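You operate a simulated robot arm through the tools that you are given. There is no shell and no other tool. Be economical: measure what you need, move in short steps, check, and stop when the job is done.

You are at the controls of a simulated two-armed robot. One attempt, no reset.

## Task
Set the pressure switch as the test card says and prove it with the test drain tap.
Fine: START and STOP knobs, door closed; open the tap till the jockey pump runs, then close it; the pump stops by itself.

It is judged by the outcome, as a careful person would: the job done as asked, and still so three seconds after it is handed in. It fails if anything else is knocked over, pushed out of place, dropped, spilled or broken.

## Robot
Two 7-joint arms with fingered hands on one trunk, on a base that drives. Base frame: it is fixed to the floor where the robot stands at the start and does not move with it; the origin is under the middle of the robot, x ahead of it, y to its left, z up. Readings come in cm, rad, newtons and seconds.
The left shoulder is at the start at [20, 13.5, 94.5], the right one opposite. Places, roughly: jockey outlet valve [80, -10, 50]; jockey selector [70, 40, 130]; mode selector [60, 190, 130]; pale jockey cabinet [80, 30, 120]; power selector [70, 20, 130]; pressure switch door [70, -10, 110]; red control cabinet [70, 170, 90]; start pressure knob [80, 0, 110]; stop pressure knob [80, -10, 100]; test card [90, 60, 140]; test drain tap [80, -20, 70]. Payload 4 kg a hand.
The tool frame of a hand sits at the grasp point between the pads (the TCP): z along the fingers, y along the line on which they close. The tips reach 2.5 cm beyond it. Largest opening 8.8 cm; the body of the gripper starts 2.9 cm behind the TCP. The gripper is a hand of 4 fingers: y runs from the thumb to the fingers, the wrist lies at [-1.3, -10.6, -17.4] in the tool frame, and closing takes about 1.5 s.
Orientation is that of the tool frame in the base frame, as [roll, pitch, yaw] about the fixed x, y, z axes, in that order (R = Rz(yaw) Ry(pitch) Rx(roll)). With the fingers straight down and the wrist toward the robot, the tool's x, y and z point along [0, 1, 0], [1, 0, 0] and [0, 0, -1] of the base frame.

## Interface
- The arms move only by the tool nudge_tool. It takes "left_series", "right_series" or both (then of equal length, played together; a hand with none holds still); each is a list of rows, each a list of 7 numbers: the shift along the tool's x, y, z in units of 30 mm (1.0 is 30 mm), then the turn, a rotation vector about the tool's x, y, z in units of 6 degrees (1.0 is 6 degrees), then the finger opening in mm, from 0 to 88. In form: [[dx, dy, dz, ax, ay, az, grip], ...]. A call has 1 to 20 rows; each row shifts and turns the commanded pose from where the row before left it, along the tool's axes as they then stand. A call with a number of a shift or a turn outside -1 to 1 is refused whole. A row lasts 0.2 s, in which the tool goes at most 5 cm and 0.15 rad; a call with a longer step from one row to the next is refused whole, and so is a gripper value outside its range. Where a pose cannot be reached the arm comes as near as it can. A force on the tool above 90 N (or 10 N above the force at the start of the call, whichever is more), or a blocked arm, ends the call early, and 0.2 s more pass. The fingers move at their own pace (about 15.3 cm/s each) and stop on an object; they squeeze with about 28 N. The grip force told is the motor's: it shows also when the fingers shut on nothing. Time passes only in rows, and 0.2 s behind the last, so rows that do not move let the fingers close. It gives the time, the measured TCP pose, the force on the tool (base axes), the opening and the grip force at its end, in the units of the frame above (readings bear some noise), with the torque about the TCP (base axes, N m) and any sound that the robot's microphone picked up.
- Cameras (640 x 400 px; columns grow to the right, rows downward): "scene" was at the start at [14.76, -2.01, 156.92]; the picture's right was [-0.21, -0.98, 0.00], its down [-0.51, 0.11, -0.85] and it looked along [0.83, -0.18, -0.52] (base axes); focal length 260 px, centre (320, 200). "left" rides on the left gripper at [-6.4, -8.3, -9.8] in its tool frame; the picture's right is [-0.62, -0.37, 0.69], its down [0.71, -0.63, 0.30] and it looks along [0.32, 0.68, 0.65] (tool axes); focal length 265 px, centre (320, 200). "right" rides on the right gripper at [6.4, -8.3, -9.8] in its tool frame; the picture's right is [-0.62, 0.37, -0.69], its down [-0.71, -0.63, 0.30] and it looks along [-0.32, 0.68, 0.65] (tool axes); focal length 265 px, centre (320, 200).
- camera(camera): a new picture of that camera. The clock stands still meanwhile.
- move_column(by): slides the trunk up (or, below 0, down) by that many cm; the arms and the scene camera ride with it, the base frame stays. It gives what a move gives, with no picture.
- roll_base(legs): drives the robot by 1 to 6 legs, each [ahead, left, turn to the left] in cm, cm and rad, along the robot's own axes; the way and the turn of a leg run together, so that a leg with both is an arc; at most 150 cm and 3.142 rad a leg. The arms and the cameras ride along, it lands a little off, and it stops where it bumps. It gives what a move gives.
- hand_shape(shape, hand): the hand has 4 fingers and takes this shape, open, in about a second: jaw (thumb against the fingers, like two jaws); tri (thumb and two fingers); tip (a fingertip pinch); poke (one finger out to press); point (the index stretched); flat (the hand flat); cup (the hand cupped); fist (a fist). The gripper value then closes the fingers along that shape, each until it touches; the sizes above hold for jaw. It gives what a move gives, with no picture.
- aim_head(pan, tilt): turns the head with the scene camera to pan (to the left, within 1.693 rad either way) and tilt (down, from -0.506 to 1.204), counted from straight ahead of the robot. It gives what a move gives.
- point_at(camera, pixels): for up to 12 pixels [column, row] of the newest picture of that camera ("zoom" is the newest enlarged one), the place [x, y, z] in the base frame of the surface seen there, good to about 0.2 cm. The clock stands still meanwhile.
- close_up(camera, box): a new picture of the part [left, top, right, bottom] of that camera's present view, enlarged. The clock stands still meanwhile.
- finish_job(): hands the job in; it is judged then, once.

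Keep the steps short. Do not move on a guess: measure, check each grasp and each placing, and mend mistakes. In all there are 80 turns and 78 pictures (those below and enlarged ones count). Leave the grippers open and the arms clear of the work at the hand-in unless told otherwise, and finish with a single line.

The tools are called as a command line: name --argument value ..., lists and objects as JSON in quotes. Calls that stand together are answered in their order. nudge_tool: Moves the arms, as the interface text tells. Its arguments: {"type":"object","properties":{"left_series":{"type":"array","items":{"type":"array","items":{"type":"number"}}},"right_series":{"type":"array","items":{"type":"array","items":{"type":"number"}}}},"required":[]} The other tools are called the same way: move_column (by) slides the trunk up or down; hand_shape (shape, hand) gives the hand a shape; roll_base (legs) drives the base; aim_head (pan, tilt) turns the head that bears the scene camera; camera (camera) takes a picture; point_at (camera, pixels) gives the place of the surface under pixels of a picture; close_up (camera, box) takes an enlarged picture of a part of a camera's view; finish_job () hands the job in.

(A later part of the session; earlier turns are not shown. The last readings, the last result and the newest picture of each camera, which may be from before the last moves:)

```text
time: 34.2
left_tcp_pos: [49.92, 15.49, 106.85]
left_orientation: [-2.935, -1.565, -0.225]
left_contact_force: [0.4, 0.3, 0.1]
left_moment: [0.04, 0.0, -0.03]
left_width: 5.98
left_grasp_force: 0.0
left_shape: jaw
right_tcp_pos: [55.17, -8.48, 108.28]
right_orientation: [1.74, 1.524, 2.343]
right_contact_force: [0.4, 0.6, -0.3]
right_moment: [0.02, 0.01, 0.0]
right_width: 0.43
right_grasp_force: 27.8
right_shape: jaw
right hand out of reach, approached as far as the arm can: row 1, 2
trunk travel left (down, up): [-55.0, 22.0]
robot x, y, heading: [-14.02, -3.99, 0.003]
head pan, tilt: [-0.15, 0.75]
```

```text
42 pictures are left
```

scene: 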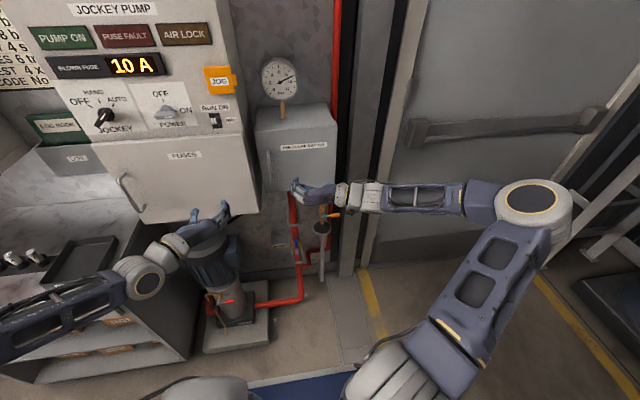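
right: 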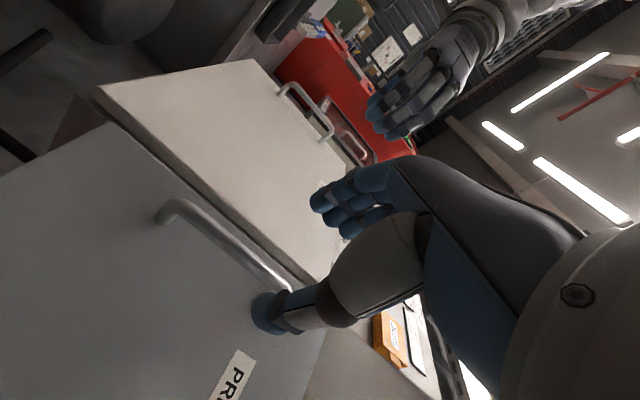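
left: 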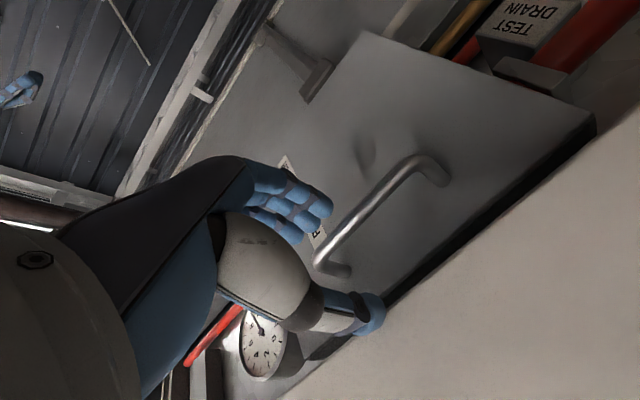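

The grip missed (too shallow) and the door fell shut. I retract the left hand, square the right hand again to yaw 0 at about [52, 0, 106.5], and will use the base for the advance.

nudge_tool --left_series '[[0, -0.3, -0.8, 0, 0, 0, 60], [0, -0.3, -0.8, 0, 0, 0, 60], [0, -0.3, -0.8, 0, 0, 0, 60], [0, -0.3, -0.8, 0, 0, 0, 60], [0, -0.3, -0.8, 0, 0, 0, 60], [0, -0.3, 0, 0, 0, 0, 60], [0, 0, 0, 0, 0, 0, 60], [0, 0, 0, 0, 0, 0, 60], [0, 0, 0, 0, 0, 0, 60], [0, 0, 0, 0, 0, 0, 60]]' --right_series '[[0, 0, 0, 0, 0, 0, 60], [0, 0, 0, 0.955, 0, 0, 60], [0, 0, 0, 0.955, 0, 0, 60], [0, 0, 0, 0.955, 0, 0, 60], [0, 0, 0, 0.955, 0, 0, 60], [0, 0, 0, 0.955, 0, 0, 60], [0, 0, 0, 0.955, 0, 0, 60], [0.2, 0.97, -0.36, 0, 0, 0, 60], [0.2, 0.97, -0.36, 0, 0, 0, 60], [0.2, 0.97, -0.36, 0, 0, 0, 60]]'

camera --camera "scene"

```text
time: 36.4
left_tcp_pos: [37.94, 21.05, 107.09]
left_orientation: [3.087, -1.566, 0.037]
left_contact_force: [-0.3, 0.0, 0.4]
left_moment: [-0.01, 0.0, 0.03]
left_width: 5.98
left_grasp_force: 0.2
left_shape: jaw
right_tcp_pos: [51.76, -3.42, 107.54]
right_orientation: [2.347, 1.522, 2.349]
right_contact_force: [0.0, -0.4, -0.2]
right_moment: [-0.01, -0.03, -0.02]
right_width: 5.98
right_grasp_force: 0.1
right_shape: jaw
right hand out of reach, approached as far as the arm can: row 9, 10
trunk travel left (down, up): [-55.0, 22.0]
robot x, y, heading: [-14.06, -4.29, 0.0]
head pan, tilt: [-0.15, 0.75]
```

```text
41 pictures are left
```

scene: 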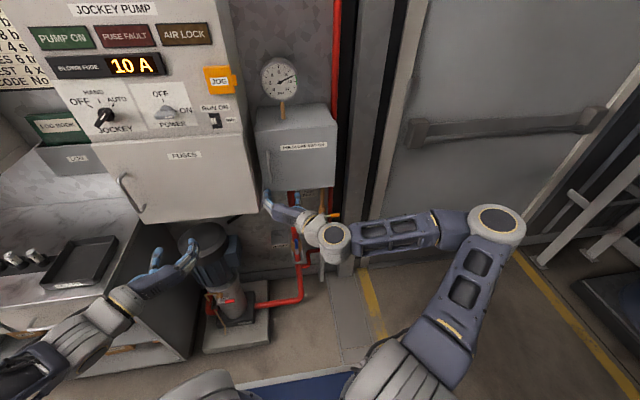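

Right hand at [51.8, -3.4, 107.5] square. I drive the base 10 ahead and 3.7 left, then check alignment.

roll_base --legs '[[10, 3.7, 0]]'

close_up --camera "scene" --box '[230, 90, 370, 220]'

```text
time: 37.6
left_tcp_pos: [48.11, 24.78, 107.13]
left_orientation: [3.067, -1.567, 0.055]
left_contact_force: [-0.5, 0.3, 0.9]
left_moment: [0.0, -0.01, -0.03]
left_width: 6.02
left_grasp_force: 0.0
left_shape: jaw
right_tcp_pos: [61.83, 0.18, 107.52]
right_orientation: [2.377, 1.521, 2.382]
right_contact_force: [0.1, 0.6, -0.3]
right_moment: [0.02, -0.01, 0.02]
right_width: 6.01
right_grasp_force: 0.1
right_shape: jaw
trunk travel left (down, up): [-55.0, 22.0]
robot x, y, heading: [-4.08, -0.78, -0.002]
head pan, tilt: [-0.15, 0.75]
```

```text
3.08 times, centred on (300, 155) of scene
```

zoom: 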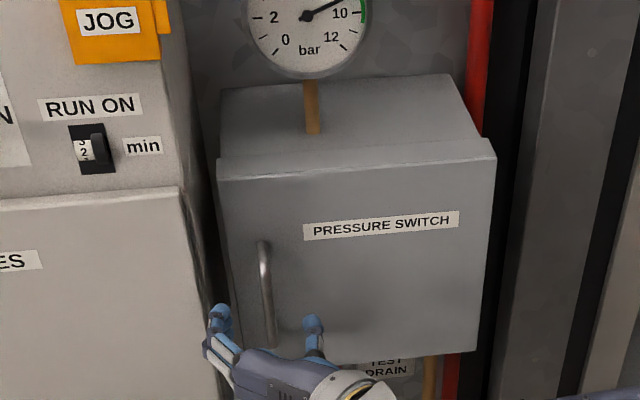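

Aligned (bar mid-way). Narrow to 50, drive 6.4 ahead, close.

nudge_tool --right_series '[[0, 0, 0, 0, 0, 0, 50]]'

roll_base --legs '[[6.4, 0.1, 0]]'

nudge_tool --right_series '[[0, 0, 0, 0, 0, 0, 20], [0, 0, 0, 0, 0, 0, 0], [0, 0, 0, 0, 0, 0, 0], [0, 0, 0, 0, 0, 0, 0], [0, 0, 0, 0, 0, 0, 0]]'

camera --camera "scene"

```text
time: 38.0
left_tcp_pos: [48.09, 24.79, 107.01]
left_orientation: [-2.853, -1.566, -0.308]
left_contact_force: [0.0, 0.2, 0.0]
left_moment: [-0.02, -0.02, 0.02]
left_width: 6.0
left_grasp_force: 0.0
left_shape: jaw
right_tcp_pos: [61.73, 0.29, 107.37]
right_orientation: [2.373, 1.522, 2.377]
right_contact_force: [-1.2, 0.0, 1.1]
right_moment: [-0.01, 0.02, 0.0]
right_width: 5.03
right_grasp_force: 0.1
right_shape: jaw
trunk travel left (down, up): [-55.0, 22.0]
robot x, y, heading: [-4.03, -0.82, -0.001]
head pan, tilt: [-0.15, 0.75]
```

```text
time: 39.0
left_tcp_pos: [54.5, 24.86, 107.1]
left_orientation: [2.904, -1.565, 0.217]
left_contact_force: [-0.3, -0.2, 0.5]
left_moment: [-0.01, 0.02, 0.0]
left_width: 5.98
left_grasp_force: 0.0
left_shape: jaw
right_tcp_pos: [68.27, 0.25, 107.43]
right_orientation: [2.351, 1.521, 2.356]
right_contact_force: [-0.3, 0.3, 0.4]
right_moment: [0.0, -0.01, 0.0]
right_width: 5.06
right_grasp_force: 0.2
right_shape: jaw
trunk travel left (down, up): [-55.0, 22.0]
robot x, y, heading: [2.61, -0.61, 0.003]
head pan, tilt: [-0.15, 0.75]
```

```text
time: 40.2
left_tcp_pos: [54.56, 24.84, 107.0]
left_orientation: [3.019, -1.566, 0.104]
left_contact_force: [-0.7, 0.0, 0.0]
left_moment: [-0.03, 0.03, -0.02]
left_width: 5.99
left_grasp_force: 0.1
left_shape: jaw
right_tcp_pos: [68.44, 0.27, 107.52]
right_orientation: [2.349, 1.52, 2.352]
right_contact_force: [4.1, -7.1, -1.7]
right_moment: [-0.04, -0.06, 0.05]
right_width: 0.0
right_grasp_force: 27.9
right_shape: jaw
trunk travel left (down, up): [-55.0, 22.0]
robot x, y, heading: [2.32, -0.41, 0.002]
head pan, tilt: [-0.15, 0.75]
```

```text
39 pictures are left
```

scene: 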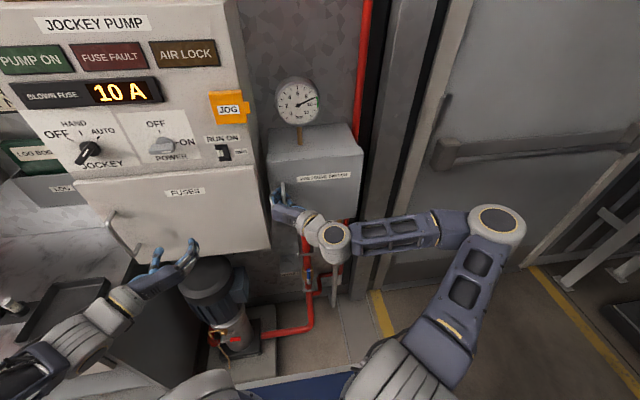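

Hooked as before. Pull along the arc with the arm, 5 rows of 0.1 rad.

nudge_tool --right_series '[[0, -0.13, -0.77, -0.95, 0, 0, 0], [0, -0.13, -0.77, -0.95, 0, 0, 0], [0, -0.13, -0.77, -0.95, 0, 0, 0], [0, -0.13, -0.77, -0.95, 0, 0, 0], [0, -0.13, -0.77, -0.95, 0, 0, 0]]'

camera --camera "scene"

```text
time: 41.4
left_tcp_pos: [54.62, 24.86, 107.05]
left_orientation: [-3.025, -1.566, -0.136]
left_contact_force: [-0.1, -0.5, -0.8]
left_moment: [0.0, -0.03, 0.03]
left_width: 6.0
left_grasp_force: 0.1
left_shape: jaw
right_tcp_pos: [59.35, -4.0, 107.7]
right_orientation: [1.797, 1.521, 2.262]
right_contact_force: [27.2, -28.7, -7.6]
right_moment: [-0.03, 0.02, -0.04]
right_width: 0.23
right_grasp_force: 27.8
right_shape: jaw
right hand out of reach, approached as far as the arm can: row 3, 5
trunk travel left (down, up): [-55.0, 22.0]
robot x, y, heading: [2.54, -0.38, 0.003]
head pan, tilt: [-0.15, 0.75]
```

```text
38 pictures are left
```

scene: 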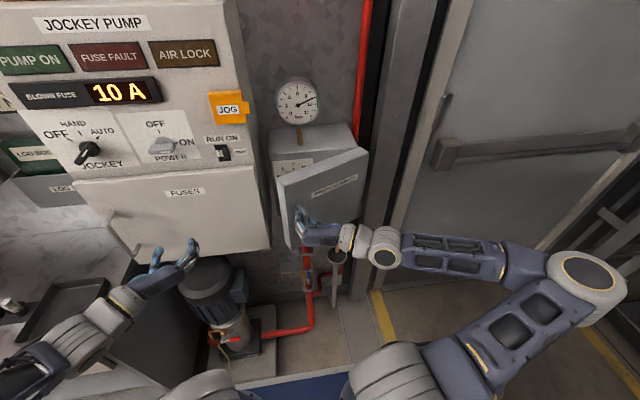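

Door now ~0.45 rad open. Continue the arc 4 more rows.

nudge_tool --right_series '[[0, -0.15, -0.75, -0.95, 0, 0, 0], [0, -0.15, -0.75, -0.95, 0, 0, 0], [0, -0.15, -0.75, -0.95, 0, 0, 0], [0, -0.15, -0.75, -0.95, 0, 0, 0], [0, -0.15, -0.75, -0.95, 0, 0, 0]]'

camera --camera "scene"

```text
time: 42.6
left_tcp_pos: [54.7, 24.88, 106.99]
left_orientation: [2.933, -1.566, 0.19]
left_contact_force: [0.2, -0.2, -0.6]
left_moment: [0.0, 0.03, 0.0]
left_width: 6.01
left_grasp_force: 0.0
left_shape: jaw
right_tcp_pos: [53.15, -11.45, 107.95]
right_orientation: [0.979, 1.509, 1.881]
right_contact_force: [47.3, -23.3, -4.9]
right_moment: [-0.06, -0.08, -0.11]
right_width: 0.49
right_grasp_force: 28.4
right_shape: jaw
right hand out of reach, approached as far as the arm can: row 1
trunk travel left (down, up): [-55.0, 22.0]
robot x, y, heading: [2.44, -0.42, -0.003]
head pan, tilt: [-0.15, 0.75]
```

```text
37 pictures are left
```

scene: 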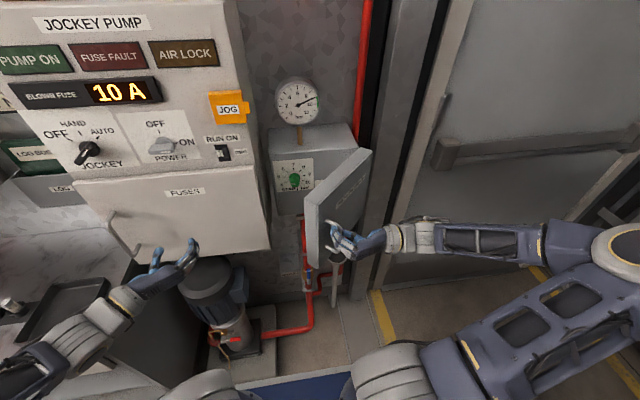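

The door is ~0.85 rad open; the green START knob shows. 4 more rows.

nudge_tool --right_series '[[0, -0.13, -0.75, -0.95, 0, 0, 0], [0, -0.13, -0.75, -0.95, 0, 0, 0], [0, -0.13, -0.75, -0.95, 0, 0, 0], [0, -0.13, -0.75, -0.95, 0, 0, 0], [0, -0.13, -0.75, -0.95, 0, 0, 0]]'

camera --camera "scene"

```text
time: 43.8
left_tcp_pos: [54.66, 24.79, 106.8]
left_orientation: [-2.958, -1.562, -0.202]
left_contact_force: [-0.2, 0.3, -0.9]
left_moment: [0.02, -0.05, 0.04]
left_width: 5.99
left_grasp_force: 0.1
left_shape: jaw
right_tcp_pos: [49.77, -21.9, 107.35]
right_orientation: [0.461, 1.508, 1.864]
right_contact_force: [56.3, -2.0, 0.2]
right_moment: [0.0, 0.01, -0.06]
right_width: 2.95
right_grasp_force: 27.7
right_shape: jaw
trunk travel left (down, up): [-55.0, 22.0]
robot x, y, heading: [2.56, -0.42, 0.0]
head pan, tilt: [-0.15, 0.75]
```

```text
36 pictures are left
```

scene: 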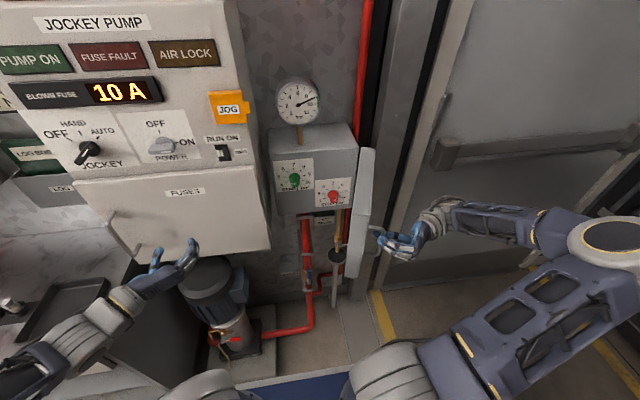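

Door nearly 90° open; both knobs show. I open the right hand and back it straight off, and zoom on the dials.

nudge_tool --right_series '[[0, 0, 0, 0, 0, 0, 40], [0, 0, 0, 0, 0, 0, 70], [0, 0, -0.4, 0, 0, 0, 70], [0, 0, -0.7, 0, 0, 0, 70], [0, 0, -0.7, 0, 0, 0, 70], [0, 0, -0.7, 0, 0, 0, 70]]'

close_up --camera "scene" --box '[240, 110, 420, 260]'

close_up --camera "scene" --box '[268, 150, 358, 216]'

```text
time: 45.2
left_tcp_pos: [54.57, 24.77, 106.97]
left_orientation: [-3.077, -1.567, -0.084]
left_contact_force: [-0.4, 0.6, 1.2]
left_moment: [-0.01, 0.04, -0.01]
left_width: 6.0
left_grasp_force: 0.0
left_shape: jaw
right_tcp_pos: [47.97, -29.3, 107.01]
right_orientation: [0.469, 1.502, 1.881]
right_contact_force: [-0.2, -0.8, 0.6]
right_moment: [0.02, 0.03, 0.04]
right_width: 7.0
right_grasp_force: 0.0
right_shape: jaw
trunk travel left (down, up): [-55.0, 22.0]
robot x, y, heading: [2.21, -0.61, 0.001]
head pan, tilt: [-0.15, 0.75]
```

```text
2.67 times, centred on (330, 185) of scene
```

zoom: 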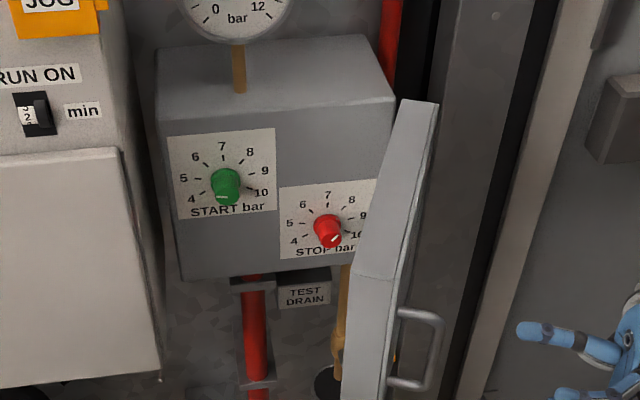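

```text
6.06 times, centred on (313, 183) of scene
```

zoom: 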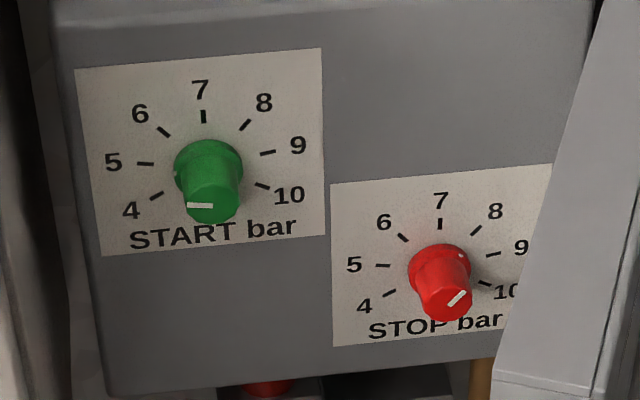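

The door stays open. START's mark points left (~5), STOP's up-right (~8). I measure the knobs: green cap (208,195), red cap (445,295) in the zoom.

point_at --camera "zoom" --pixels '[[210, 206], [210, 190], [185, 185], [240, 185], [208, 150], [447, 298], [443, 275], [418, 275], [470, 275], [440, 245], [300, 300], [560, 250]]'

```text
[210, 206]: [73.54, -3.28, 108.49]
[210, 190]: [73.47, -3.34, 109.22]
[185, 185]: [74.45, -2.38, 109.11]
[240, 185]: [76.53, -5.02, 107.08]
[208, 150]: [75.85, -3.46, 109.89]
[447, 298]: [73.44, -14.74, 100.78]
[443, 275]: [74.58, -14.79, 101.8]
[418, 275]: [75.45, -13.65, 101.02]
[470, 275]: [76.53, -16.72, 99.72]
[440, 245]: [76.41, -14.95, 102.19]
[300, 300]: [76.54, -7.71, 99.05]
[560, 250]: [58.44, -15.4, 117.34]
```

Knobs: START axis y≈-3.35, z≈108.8; STOP y≈-14.8, z≈101.1; caps at x≈73.4, plate 76.5. The left arm works best with targets ~20 cm to its left, so I shift the base 20 cm right (right hand moves away from the door).

roll_base --legs '[[0, -20, 0]]'

aim_head --pan 0.1 --tilt 0.7

camera --camera "scene"

```text
time: 46.8
left_tcp_pos: [54.59, 4.57, 106.97]
left_orientation: [-3.127, -1.565, -0.035]
left_contact_force: [-0.1, -0.6, -0.4]
left_moment: [0.01, 0.0, 0.03]
left_width: 6.0
left_grasp_force: 0.1
left_shape: jaw
right_tcp_pos: [48.1, -49.4, 107.03]
right_orientation: [0.471, 1.503, 1.88]
right_contact_force: [0.5, 0.3, 0.2]
right_moment: [0.0, 0.03, -0.02]
right_width: 6.96
right_grasp_force: 0.0
right_shape: jaw
trunk travel left (down, up): [-55.0, 22.0]
robot x, y, heading: [2.02, -20.45, -0.001]
head pan, tilt: [-0.15, 0.75]
```

```text
time: 47.5
left_tcp_pos: [54.58, 4.56, 107.11]
left_orientation: [-2.7, -1.565, -0.461]
left_contact_force: [-0.6, -0.3, 0.1]
left_moment: [0.01, 0.0, 0.04]
left_width: 6.01
left_grasp_force: 0.1
left_shape: jaw
right_tcp_pos: [48.11, -49.53, 107.13]
right_orientation: [0.459, 1.505, 1.868]
right_contact_force: [-0.2, -1.4, -0.9]
right_moment: [0.01, 0.01, 0.01]
right_width: 7.0
right_grasp_force: 0.1
right_shape: jaw
trunk travel left (down, up): [-55.0, 22.0]
robot x, y, heading: [2.32, -20.49, -0.004]
head pan, tilt: [0.099, 0.7]
```

```text
33 pictures are left
```

scene: 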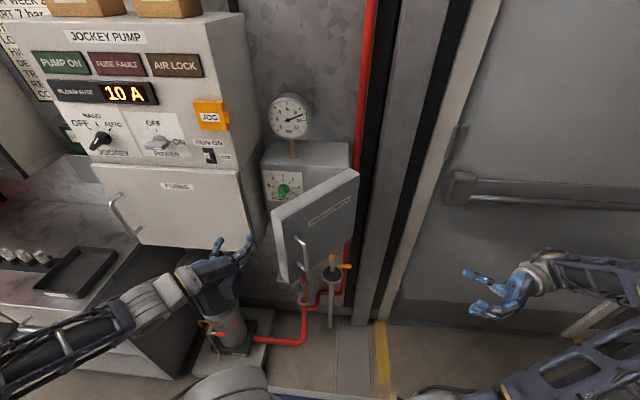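

The door looks less open now. I measure its free edge at (275,215)–(285,275) and handle (303,260).

point_at --camera "scene" --pixels '[[276, 225], [282, 260], [303, 258], [354, 185], [345, 240]]'

camera --camera "scene"

```text
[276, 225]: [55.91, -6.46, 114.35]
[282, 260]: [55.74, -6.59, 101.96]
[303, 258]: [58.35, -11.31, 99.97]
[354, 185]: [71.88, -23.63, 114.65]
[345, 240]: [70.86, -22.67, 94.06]
```

```text
32 pictures are left
```

scene: 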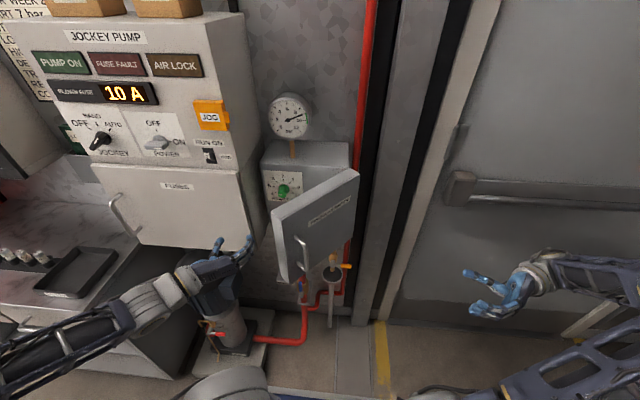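

The door creeps shut by itself (0.75 rad now). I slip the left hand inside behind the edge at once and sweep right to hold it open.

nudge_tool --left_series '[[0, 0.3, 1, 0, 0, 0, 20], [0, 0.4, 1, 0, 0, 0, 20], [0, 0.6, 1, 0, 0, 0, 20], [0, 1, 0.6, 0, 0, 0, 20], [0, 1, 0.2, 0, 0, 0, 20], [0, 1, 0, 0, 0, 0, 20]]'

camera --camera "scene"

```text
time: 49.0
left_tcp_pos: [65.77, -8.51, 106.93]
left_orientation: [3.0, -1.568, 0.124]
left_contact_force: [-0.4, -0.2, 0.1]
left_moment: [0.01, 0.02, -0.01]
left_width: 2.05
left_grasp_force: 0.1
left_shape: jaw
right_tcp_pos: [48.14, -49.4, 107.09]
right_orientation: [0.482, 1.504, 1.891]
right_contact_force: [-0.8, 0.7, -0.2]
right_moment: [0.0, -0.01, 0.0]
right_width: 6.99
right_grasp_force: 0.1
right_shape: jaw
trunk travel left (down, up): [-55.0, 22.0]
robot x, y, heading: [2.26, -20.88, -0.003]
head pan, tilt: [0.099, 0.7]
```

```text
31 pictures are left
```

scene: 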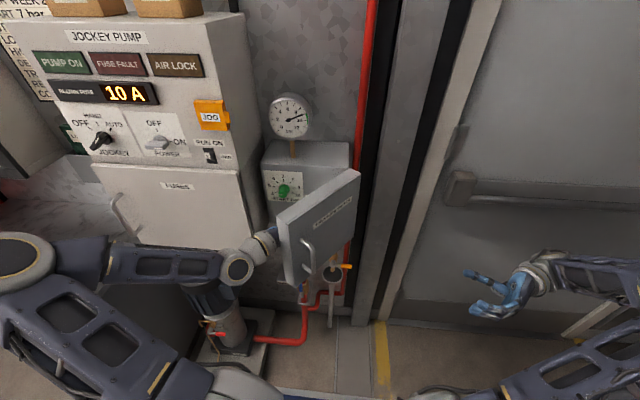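

Hand is inside; the door rests against/near it. I move to the START knob's axis: y -3.35, z 108.8, x≈69.5 with 50 mm opening, and look with the hand camera.

nudge_tool --left_series '[[0.2, -0.6, 0, 0, 0, 0, 50], [0.2, -0.6, 0, 0, 0, 0, 50], [0.22, -0.52, 0, 0, 0, 0, 50], [0, 0, 0.6, 0, 0, 0, 50], [0, 0, 0.6, 0, 0, 0, 50]]'

camera --camera "left"

close_up --camera "scene" --box '[220, 130, 370, 290]'

```text
time: 50.1
left_tcp_pos: [69.37, -3.48, 108.87]
left_orientation: [2.913, -1.567, 0.209]
left_contact_force: [-0.4, 0.7, -1.0]
left_moment: [0.03, -0.02, -0.03]
left_width: 4.99
left_grasp_force: 0.1
left_shape: jaw
right_tcp_pos: [48.1, -49.48, 107.0]
right_orientation: [0.455, 1.504, 1.863]
right_contact_force: [-0.2, 1.4, 0.0]
right_moment: [0.0, 0.02, 0.01]
right_width: 7.0
right_grasp_force: 0.2
right_shape: jaw
trunk travel left (down, up): [-55.0, 22.0]
robot x, y, heading: [2.02, -20.96, 0.002]
head pan, tilt: [0.099, 0.7]
```

```text
30 pictures are left
```

left: 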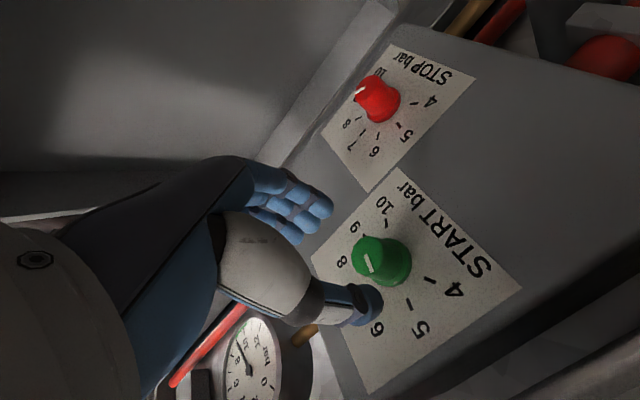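

```text
2.50 times, centred on (295, 210) of scene
```

zoom: 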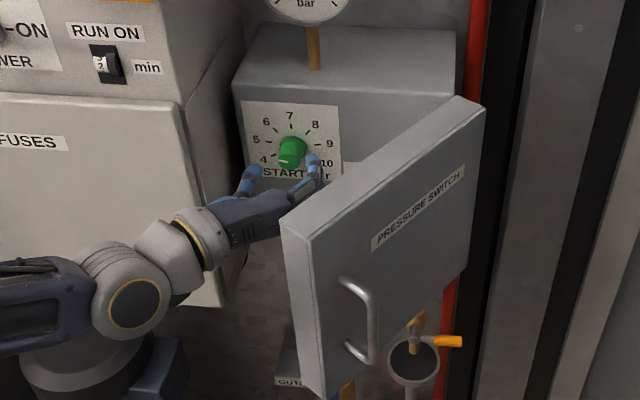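

Thumb and fingers straddle the green knob. I zoom into both knobs for the marks.

close_up --camera "left" --box '[320, 200, 460, 330]'

close_up --camera "left" --box '[320, 50, 460, 170]'

```text
3.08 times, centred on (390, 265) of left
```

zoom: 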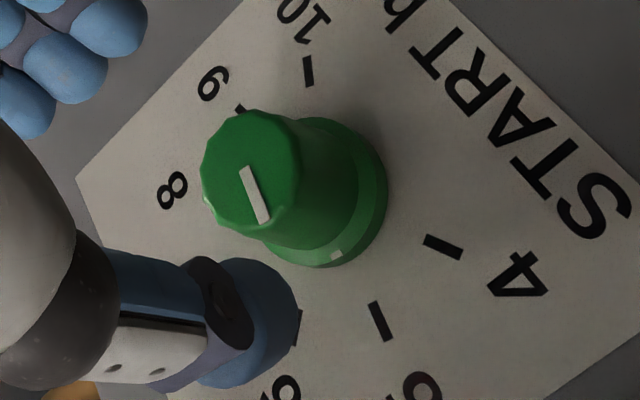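

```text
3.33 times, centred on (390, 110) of left
```

zoom: 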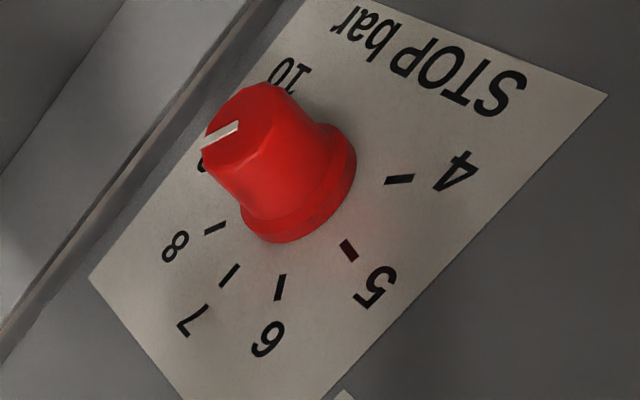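

START reads ≈5.25, STOP ≈8.1 (ticks 40° apart). I advance 3.3 cm onto the green knob and close.

nudge_tool --left_series '[[0, -0.03, 0.5, 0, 0, 0, 50], [0, 0, 0.6, 0, 0, 0, 50], [0, 0, 0, 0, 0, 0, 20], [0, 0, 0, 0, 0, 0, 0], [0, 0, 0, 0, 0, 0, 0], [0, 0, 0, 0, 0, 0, 0]]'

close_up --camera "left" --box '[240, 150, 460, 330]'

```text
time: 51.5
left_tcp_pos: [72.69, -3.39, 108.81]
left_orientation: [2.819, -1.565, 0.304]
left_contact_force: [-0.5, 6.3, 0.0]
left_moment: [0.0, -0.02, 0.08]
left_width: 1.92
left_grasp_force: 28.0
left_shape: jaw
right_tcp_pos: [48.0, -49.39, 107.11]
right_orientation: [0.465, 1.504, 1.874]
right_contact_force: [0.0, -0.3, 0.0]
right_moment: [0.01, 0.01, -0.02]
right_width: 7.03
right_grasp_force: 0.0
right_shape: jaw
trunk travel left (down, up): [-55.0, 22.0]
robot x, y, heading: [2.15, -20.82, -0.005]
head pan, tilt: [0.099, 0.7]
```

```text
2.22 times, centred on (350, 240) of left
```

zoom: 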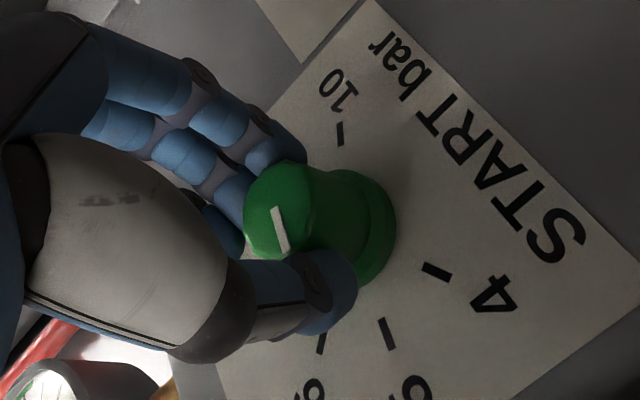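

Gripped the knob (1.92 cm). I turn clockwise by 68° in 6°-rows and look.

nudge_tool --left_series '[[0, 0, 0, 0, 0, 0.95, 0], [0, 0, 0, 0, 0, 0.95, 0], [0, 0, 0, 0, 0, 0.95, 0], [0, 0, 0, 0, 0, 0.95, 0], [0, 0, 0, 0, 0, 0.95, 0], [0, 0, 0, 0, 0, 0.95, 0], [0, 0, 0, 0, 0, 0.95, 0], [0, 0, 0, 0, 0, 0.95, 0], [0, 0, 0, 0, 0, 0.95, 0], [0, 0, 0, 0, 0, 0.95, 0], [0, 0, 0, 0, 0, 0.95, 0], [0, 0, 0, 0, 0, 0.95, 0]]'

close_up --camera "scene" --box '[220, 130, 370, 290]'

camera --camera "left"

```text
time: 54.1
left_tcp_pos: [72.65, -3.53, 108.83]
left_orientation: [-1.577, -0.377, -1.588]
left_contact_force: [-2.1, -6.9, -2.8]
left_moment: [-0.05, 0.22, -0.25]
left_width: 1.9
left_grasp_force: 27.8
left_shape: jaw
right_tcp_pos: [48.01, -49.4, 107.12]
right_orientation: [0.465, 1.502, 1.875]
right_contact_force: [0.2, 0.6, -0.2]
right_moment: [0.0, 0.01, 0.03]
right_width: 7.01
right_grasp_force: 0.1
right_shape: jaw
trunk travel left (down, up): [-55.0, 22.0]
robot x, y, heading: [2.42, -20.51, 0.001]
head pan, tilt: [0.099, 0.7]
```

```text
2.50 times, centred on (295, 210) of scene
```

zoom: 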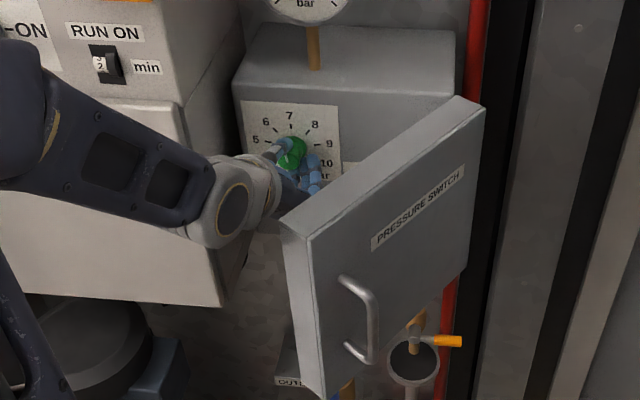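

```text
24 pictures are left
```

left: 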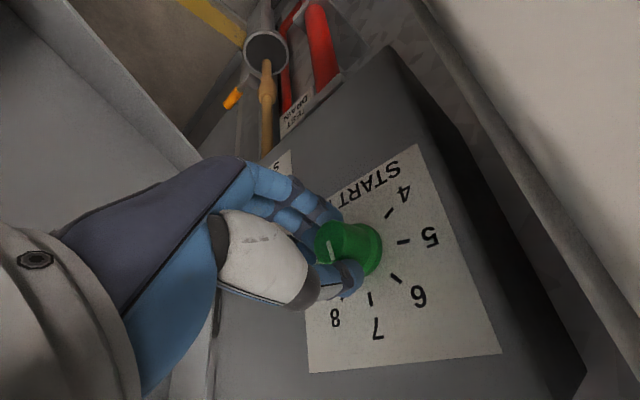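

Turned 68°. I release, back off 5 cm and read it in one scene close-up.

nudge_tool --left_series '[[0, 0, 0, 0, 0, 0, 50], [0, 0, 0, 0, 0, 0, 50], [0, 0, -0.6, 0, 0, 0, 50], [0, 0, -0.8, 0, 0, 0, 50]]'

close_up --camera "left" --box '[300, 120, 520, 360]'

```text
time: 55.1
left_tcp_pos: [68.45, -3.2, 108.82]
left_orientation: [-1.575, -0.376, -1.59]
left_contact_force: [0.5, -0.8, -0.3]
left_moment: [0.03, -0.03, -0.02]
left_width: 4.94
left_grasp_force: 0.1
left_shape: jaw
right_tcp_pos: [48.04, -49.5, 107.01]
right_orientation: [0.459, 1.503, 1.871]
right_contact_force: [-0.5, 0.5, -0.3]
right_moment: [0.0, 0.02, -0.01]
right_width: 7.02
right_grasp_force: 0.2
right_shape: jaw
trunk travel left (down, up): [-55.0, 22.0]
robot x, y, heading: [2.45, -20.57, 0.001]
head pan, tilt: [0.099, 0.7]
```

```text
1.67 times, centred on (410, 240) of left
```

zoom: 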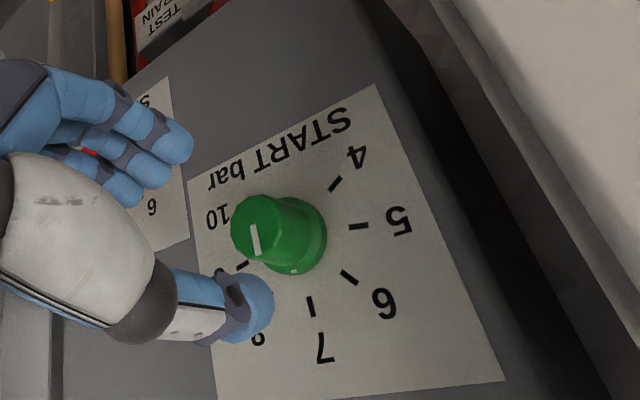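

The mark looks near 7. A tighter close-up to measure the line's direction against the 7 tick.

close_up --camera "left" --box '[375, 230, 435, 320]'

```text
4.44 times, centred on (405, 275) of left
```

zoom: 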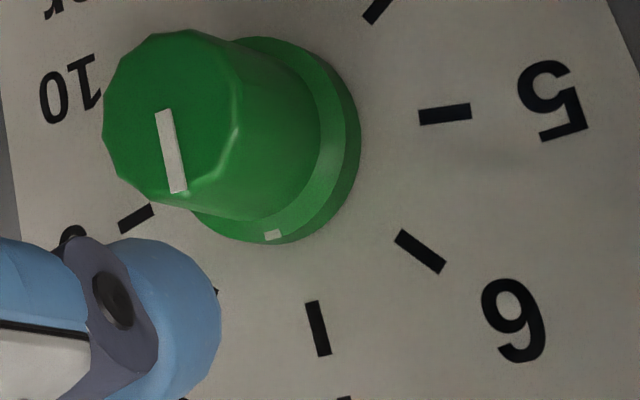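

The cap line is parallel to the 7 tick: START = 7.0. Now I roll the hand back 45° and move to the STOP axis (y -14.8, z 101.1), brushing the door further open.

nudge_tool --left_series '[[0, 0, -0.5, 0, 0, -0.946, 50], [0, 0, 0, 0, 0, -0.946, 50], [0, 0, 0, 0, 0, -0.946, 50], [0, 0, 0, 0, 0, -0.946, 50], [0, 0, 0, 0, 0, -0.946, 50], [0, 0, 0, 0, 0, -0.946, 50], [0, 0, 0, 0, 0, -0.946, 50], [0, 0, 0, 0, 0, -0.946, 50], [-0.17, 0.76, 0, 0, 0, 0, 50], [-0.17, 0.76, 0, 0, 0, 0, 50], [-0.17, 0.76, 0, 0, 0, 0, 50], [-0.17, 0.76, 0, 0, 0, 0, 50], [-0.17, 0.76, 0, 0, 0, 0, 50], [0, 0.76, 0, 0, 0, 0, 50]]'

camera --camera "scene"

```text
time: 58.1
left_tcp_pos: [66.79, -14.92, 101.18]
left_orientation: [-1.585, -1.169, -1.577]
left_contact_force: [-0.3, 0.6, -0.1]
left_moment: [0.02, 0.0, 0.02]
left_width: 4.97
left_grasp_force: 0.1
left_shape: jaw
right_tcp_pos: [48.05, -49.34, 106.96]
right_orientation: [0.438, 1.502, 1.848]
right_contact_force: [0.4, -0.3, -0.4]
right_moment: [-0.04, -0.01, -0.04]
right_width: 7.0
right_grasp_force: 0.0
right_shape: jaw
trunk travel left (down, up): [-55.0, 22.0]
robot x, y, heading: [2.54, -20.72, -0.002]
head pan, tilt: [0.099, 0.7]
```

```text
21 pictures are left
```

scene: 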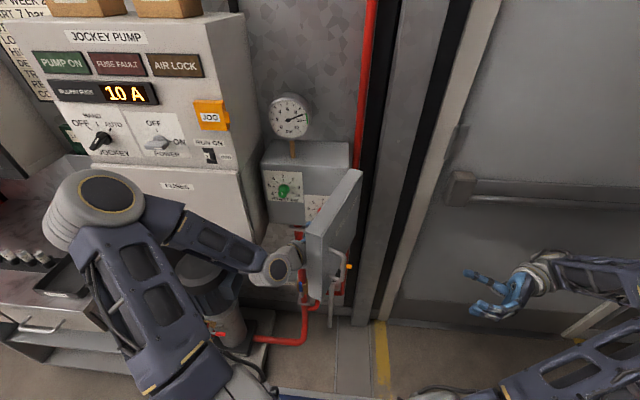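

Arrived at [66.8, -14.9, 101.2], the door pushed further open. I check the STOP knob and its mark with the hand camera.

camera --camera "left"

```text
20 pictures are left
```

left: 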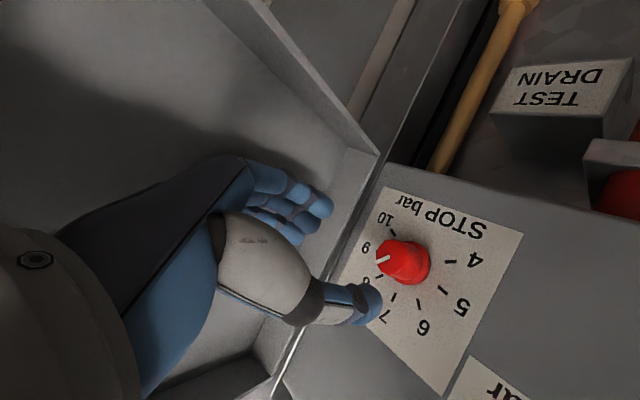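

close_up --camera "left" --box '[350, 200, 480, 330]'

point_at --camera "left" --pixels '[[393, 256], [405, 262]]'

```text
3.08 times, centred on (415, 265) of left
```

zoom: 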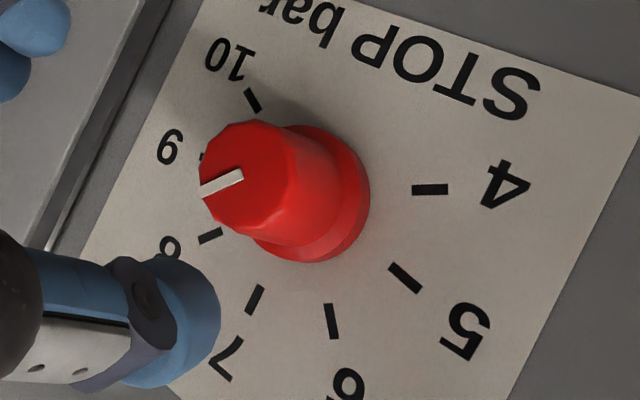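

```text
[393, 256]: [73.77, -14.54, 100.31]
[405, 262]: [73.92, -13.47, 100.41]
```

STOP line is parallel to the 8 tick: 8.0; it needs +40°. I advance 6 cm, close, and turn 40° clockwise.

nudge_tool --left_series '[[0, 0, 0.7, 0, 0, 0, 50], [0, 0, 0.7, 0, 0, 0, 50], [0, 0, 0.6, 0, 0, 0, 50], [0, 0, 0, 0, 0, 0, 20], [0, 0, 0, 0, 0, 0, 0], [0, 0, 0, 0, 0, 0, 0], [0, 0, 0, 0, 0, 0, 0], [0, 0, 0, 0, 0, 0.95, 0], [0, 0, 0, 0, 0, 0.95, 0], [0, 0, 0, 0, 0, 0.95, 0], [0, 0, 0, 0, 0, 0.95, 0], [0, 0, 0, 0, 0, 0.95, 0], [0, 0, 0, 0, 0, 0.95, 0], [0, 0, 0, 0, 0, 0.95, 0]]'

close_up --camera "left" --box '[290, 170, 470, 350]'

```text
time: 61.1
left_tcp_pos: [69.43, -8.69, 105.33]
left_orientation: [-1.577, -0.477, -1.59]
left_contact_force: [0.5, 0.3, -0.6]
left_moment: [0.01, 0.0, -0.02]
left_width: 1.06
left_grasp_force: 28.0
left_shape: jaw
left hand out of reach, approached as far as the arm can: row 9, 10, 11, 12, 13, 14
right_tcp_pos: [48.07, -49.41, 106.92]
right_orientation: [0.441, 1.504, 1.851]
right_contact_force: [0.3, 0.2, -0.1]
right_moment: [0.02, -0.02, 0.02]
right_width: 7.01
right_grasp_force: 0.1
right_shape: jaw
trunk travel left (down, up): [-55.0, 22.0]
robot x, y, heading: [2.43, -20.45, -0.001]
head pan, tilt: [0.099, 0.7]
```

```text
2.22 times, centred on (380, 260) of left
```

zoom: 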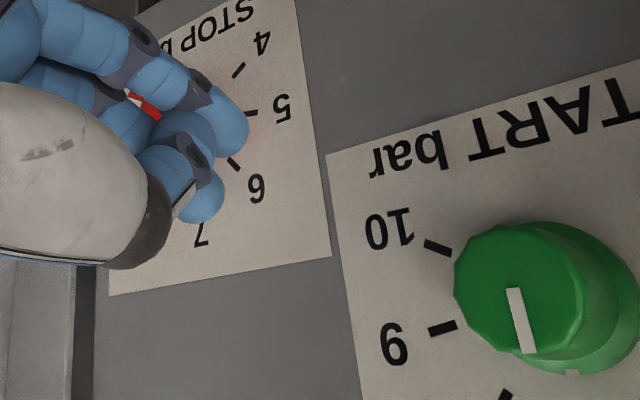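

The arm can't roll so far over there; the hand slid off (STOP barely touched). I open, back off, and will shift base and column so the arm repeats the pose that worked for START.

nudge_tool --left_series '[[0, 0, 0, 0, 0, 0, 50], [0, 0, -0.5, 0, 0, 0, 50], [0, 0, -0.5, 0, 0, 0, 50], [0, 0, 0, 0, 0, -0.9, 50], [0, 0, 0, 0, 0, -0.9, 50], [0, 0, 0, 0, 0, -0.9, 50], [0, 0, 0, 0, 0, -0.9, 50], [0, 0, 0, 0, 0, -0.9, 50], [0, 0, 0, 0, 0, -0.9, 50], [0, 0, 0, 0, 0, -0.9, 50]]'

```text
time: 63.4
left_tcp_pos: [66.44, -8.72, 105.39]
left_orientation: [-1.58, -1.137, -1.581]
left_contact_force: [0.0, 0.4, -0.1]
left_moment: [-0.01, 0.0, 0.0]
left_width: 4.95
left_grasp_force: 0.0
left_shape: jaw
right_tcp_pos: [47.98, -49.46, 107.01]
right_orientation: [0.467, 1.504, 1.876]
right_contact_force: [-0.3, 0.0, 0.0]
right_moment: [-0.01, -0.01, 0.01]
right_width: 7.0
right_grasp_force: 0.0
right_shape: jaw
trunk travel left (down, up): [-55.0, 22.0]
robot x, y, heading: [2.11, -20.96, 0.003]
head pan, tilt: [0.099, 0.7]
```

nudge_tool --left_series '[[0.1, -0.7, 0, 0, 0, 0, 50], [0.1, -0.7, 0, 0, 0, 0, 50], [0.12, -0.7, 0, 0, 0, 0, 50]]'

roll_base --legs '[[0, -11.5, 0]]'

move_column --by -7.7

close_up --camera "left" --box '[300, 170, 500, 350]'

```text
time: 64.2
left_tcp_pos: [66.65, -3.36, 108.73]
left_orientation: [-1.586, -1.135, -1.576]
left_contact_force: [0.2, -0.5, 0.8]
left_moment: [0.0, 0.01, 0.03]
left_width: 4.96
left_grasp_force: 0.0
left_shape: jaw
right_tcp_pos: [48.1, -49.49, 107.03]
right_orientation: [0.465, 1.505, 1.875]
right_contact_force: [0.2, -1.1, 1.7]
right_moment: [0.04, -0.01, -0.01]
right_width: 7.02
right_grasp_force: 0.1
right_shape: jaw
trunk travel left (down, up): [-55.0, 22.0]
robot x, y, heading: [2.41, -20.79, 0.003]
head pan, tilt: [0.099, 0.7]
```

```text
time: 65.4
left_tcp_pos: [66.61, -15.05, 108.85]
left_orientation: [-1.582, -1.135, -1.582]
left_contact_force: [-0.4, -0.7, -0.2]
left_moment: [-0.02, 0.0, -0.01]
left_width: 4.96
left_grasp_force: 0.0
left_shape: jaw
right_tcp_pos: [47.96, -61.04, 107.12]
right_orientation: [0.454, 1.506, 1.865]
right_contact_force: [0.9, -1.0, 0.5]
right_moment: [0.01, 0.0, -0.02]
right_width: 6.99
right_grasp_force: 0.1
right_shape: jaw
trunk travel left (down, up): [-55.0, 22.0]
robot x, y, heading: [2.53, -32.5, -0.008]
head pan, tilt: [0.099, 0.7]
```

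```text
time: 66.5
left_tcp_pos: [66.61, -15.05, 101.08]
left_orientation: [-1.582, -1.135, -1.58]
left_contact_force: [0.0, -0.6, 0.0]
left_moment: [0.01, 0.01, 0.03]
left_width: 4.97
left_grasp_force: 0.1
left_shape: jaw
right_tcp_pos: [47.97, -60.91, 99.36]
right_orientation: [0.459, 1.504, 1.867]
right_contact_force: [0.0, 0.1, 0.2]
right_moment: [-0.01, 0.01, 0.02]
right_width: 7.0
right_grasp_force: 0.0
right_shape: jaw
trunk travel left (down, up): [-47.3, 29.7]
robot x, y, heading: [2.49, -32.15, -0.002]
head pan, tilt: [0.099, 0.7]
```

```text
2.22 times, centred on (400, 260) of left
```

zoom: 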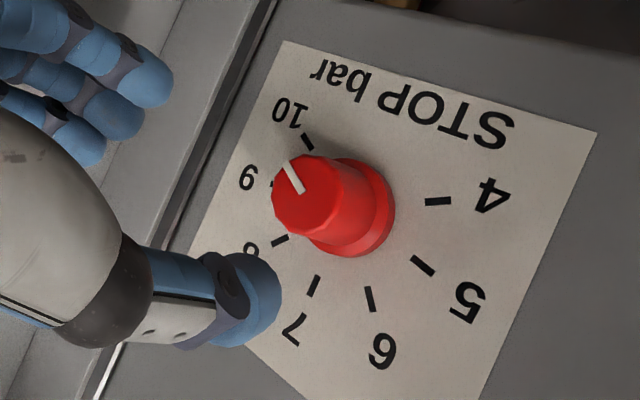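

STOP now stands at 10 (turned during the slip), so it must go back 40° CCW. I roll the hand +20° first, advance and grip, then turn -40°.

nudge_tool --left_series '[[0, 0, 0, 0, 0, 0.83, 50], [0, 0, 0, 0, 0, 0.83, 50], [0, 0, 0, 0, 0, 0.83, 50], [-0.06, -0.06, 0, 0, 0, 0.83, 50], [0, 0, 0.7, 0, 0, 0, 50], [0, 0, 0.7, 0, 0, 0, 50], [0, 0, 0.65, 0, 0, 0, 50], [0, 0, 0, 0, 0, 0, 20], [0, 0, 0, 0, 0, 0, 0], [0, 0, 0, 0, 0, 0, 0], [0, 0, 0, 0, 0, 0, 0]]'

nudge_tool --left_series '[[0, 0, 0, 0, 0, -0.95, 0], [0, 0, 0, 0, 0, -0.95, 0], [0, 0, 0, 0, 0, -0.95, 0], [0, 0, 0, 0, 0, -0.95, 0], [0, 0, 0, 0, 0, -0.95, 0], [0, 0, 0, 0, 0, -0.95, 0], [0, 0, 0, 0, 0, -0.95, 0], [0, 0, 0, 0, 0, 0, 0]]'

close_up --camera "left" --box '[260, 150, 460, 330]'

```text
time: 68.9
left_tcp_pos: [72.66, -14.91, 101.11]
left_orientation: [-1.576, -0.788, -1.586]
left_contact_force: [-1.6, -1.5, 3.2]
left_moment: [-0.02, -0.01, -0.1]
left_width: 1.79
left_grasp_force: 28.2
left_shape: jaw
right_tcp_pos: [47.92, -60.97, 99.26]
right_orientation: [0.439, 1.504, 1.847]
right_contact_force: [0.3, 0.1, 0.3]
right_moment: [-0.01, 0.01, 0.02]
right_width: 6.99
right_grasp_force: 0.1
right_shape: jaw
trunk travel left (down, up): [-47.3, 29.7]
robot x, y, heading: [2.58, -32.39, -0.009]
head pan, tilt: [0.099, 0.7]
```

```text
time: 70.7
left_tcp_pos: [72.77, -14.79, 101.05]
left_orientation: [-1.63, -1.486, -1.533]
left_contact_force: [-0.3, 9.9, -1.7]
left_moment: [0.03, 0.03, 0.17]
left_width: 1.6
left_grasp_force: 27.9
left_shape: jaw
right_tcp_pos: [47.99, -61.07, 99.26]
right_orientation: [0.436, 1.505, 1.842]
right_contact_force: [-0.4, -0.6, 0.2]
right_moment: [-0.06, 0.01, -0.03]
right_width: 7.01
right_grasp_force: 0.1
right_shape: jaw
trunk travel left (down, up): [-47.3, 29.7]
robot x, y, heading: [2.1, -32.81, -0.0]
head pan, tilt: [0.099, 0.7]
```

```text
2.22 times, centred on (360, 240) of left
```

zoom: 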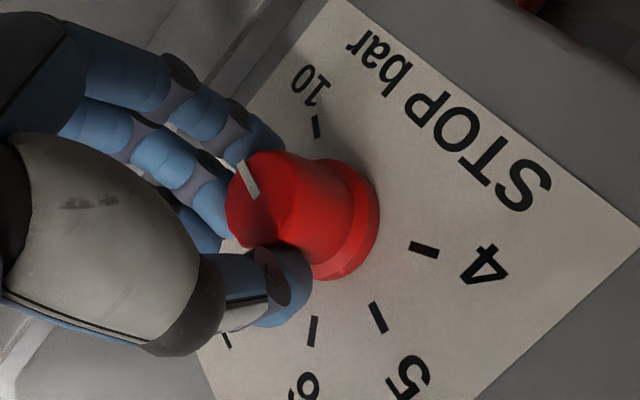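

The knob moved only to ≈9.5 (grip slipped). I regrip: open, roll +34°, close, turn -23°, then look.

nudge_tool --left_series '[[0, 0, 0, 0, 0, 0, 50], [0, 0, 0, 0, 0, 0, 50], [0, 0, 0, 0, 0, 0.95, 50], [0, 0, 0, 0, 0, 0.95, 50], [0, 0, 0, 0, 0, 0.95, 50], [0, 0, 0, 0, 0, 0.95, 50], [0, 0, 0, 0, 0, 0.95, 50], [0, 0, 0.1, 0, 0, 0.95, 50], [0, 0, 0, 0, 0, 0, 20], [0, 0, 0, 0, 0, 0, 0], [0, 0, 0, 0, 0, 0, 0], [0, 0, 0, 0, 0, 0, 0], [0, 0, 0, 0, 0, -0.6, 0], [0, 0, 0, 0, 0, -0.6, 0], [0, 0, 0, 0, 0, -0.6, 0], [0, 0, 0, 0, 0, -0.6, 0], [0, 0, 0, 0, 0, -0.6, 0], [0, 0, 0, 0, 0, -0.6, 0], [0, 0, 0, 0, 0, 0, 0]]'

close_up --camera "left" --box '[260, 150, 460, 330]'

```text
time: 74.7
left_tcp_pos: [73.09, -14.74, 101.06]
left_orientation: [-1.586, -1.264, -1.577]
left_contact_force: [-1.0, 6.2, 0.9]
left_moment: [0.04, 0.02, 0.0]
left_width: 1.7
left_grasp_force: 28.1
left_shape: jaw
right_tcp_pos: [48.03, -60.96, 99.32]
right_orientation: [0.465, 1.504, 1.873]
right_contact_force: [-0.5, 0.2, -0.2]
right_moment: [-0.02, 0.0, -0.03]
right_width: 7.03
right_grasp_force: 0.0
right_shape: jaw
trunk travel left (down, up): [-47.3, 29.7]
robot x, y, heading: [2.07, -32.13, -0.001]
head pan, tilt: [0.099, 0.7]
```

```text
2.22 times, centred on (360, 240) of left
```

zoom: 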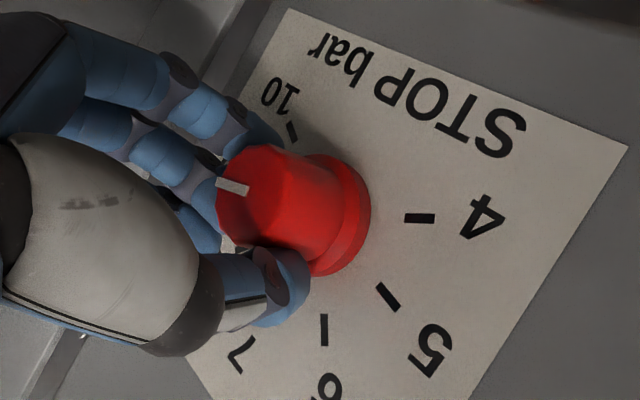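

The line looks near 9. I release, back off and read it cleanly.

nudge_tool --left_series '[[0, 0, 0, 0, 0, 0, 50], [0, 0, 0, 0, 0, 0, 50], [0, 0, -0.6, 0, 0, 0, 50], [0, 0, -0.7, 0, 0, 0, 50], [0, 0, -0.7, 0, 0, 0, 50]]'

close_up --camera "left" --box '[350, 190, 470, 310]'

```text
time: 75.9
left_tcp_pos: [67.09, -14.85, 101.15]
left_orientation: [-1.59, -1.262, -1.572]
left_contact_force: [0.1, 0.1, 0.1]
left_moment: [0.0, 0.01, -0.01]
left_width: 4.94
left_grasp_force: 0.1
left_shape: jaw
right_tcp_pos: [47.92, -61.11, 99.4]
right_orientation: [0.477, 1.504, 1.886]
right_contact_force: [0.1, 0.4, -0.1]
right_moment: [-0.01, -0.01, 0.0]
right_width: 7.01
right_grasp_force: 0.1
right_shape: jaw
trunk travel left (down, up): [-47.3, 29.7]
robot x, y, heading: [2.21, -32.25, -0.004]
head pan, tilt: [0.099, 0.7]
```

```text
3.33 times, centred on (410, 250) of left
```

zoom: 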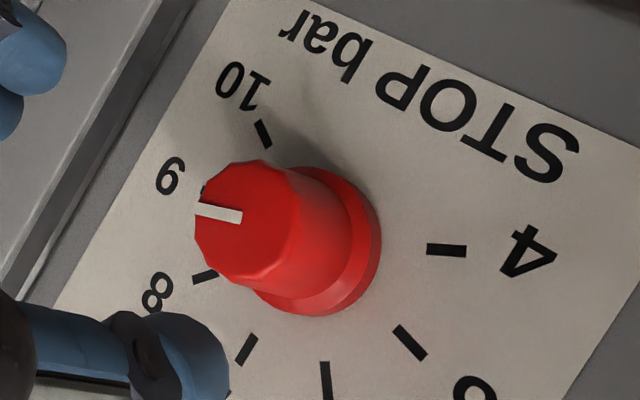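

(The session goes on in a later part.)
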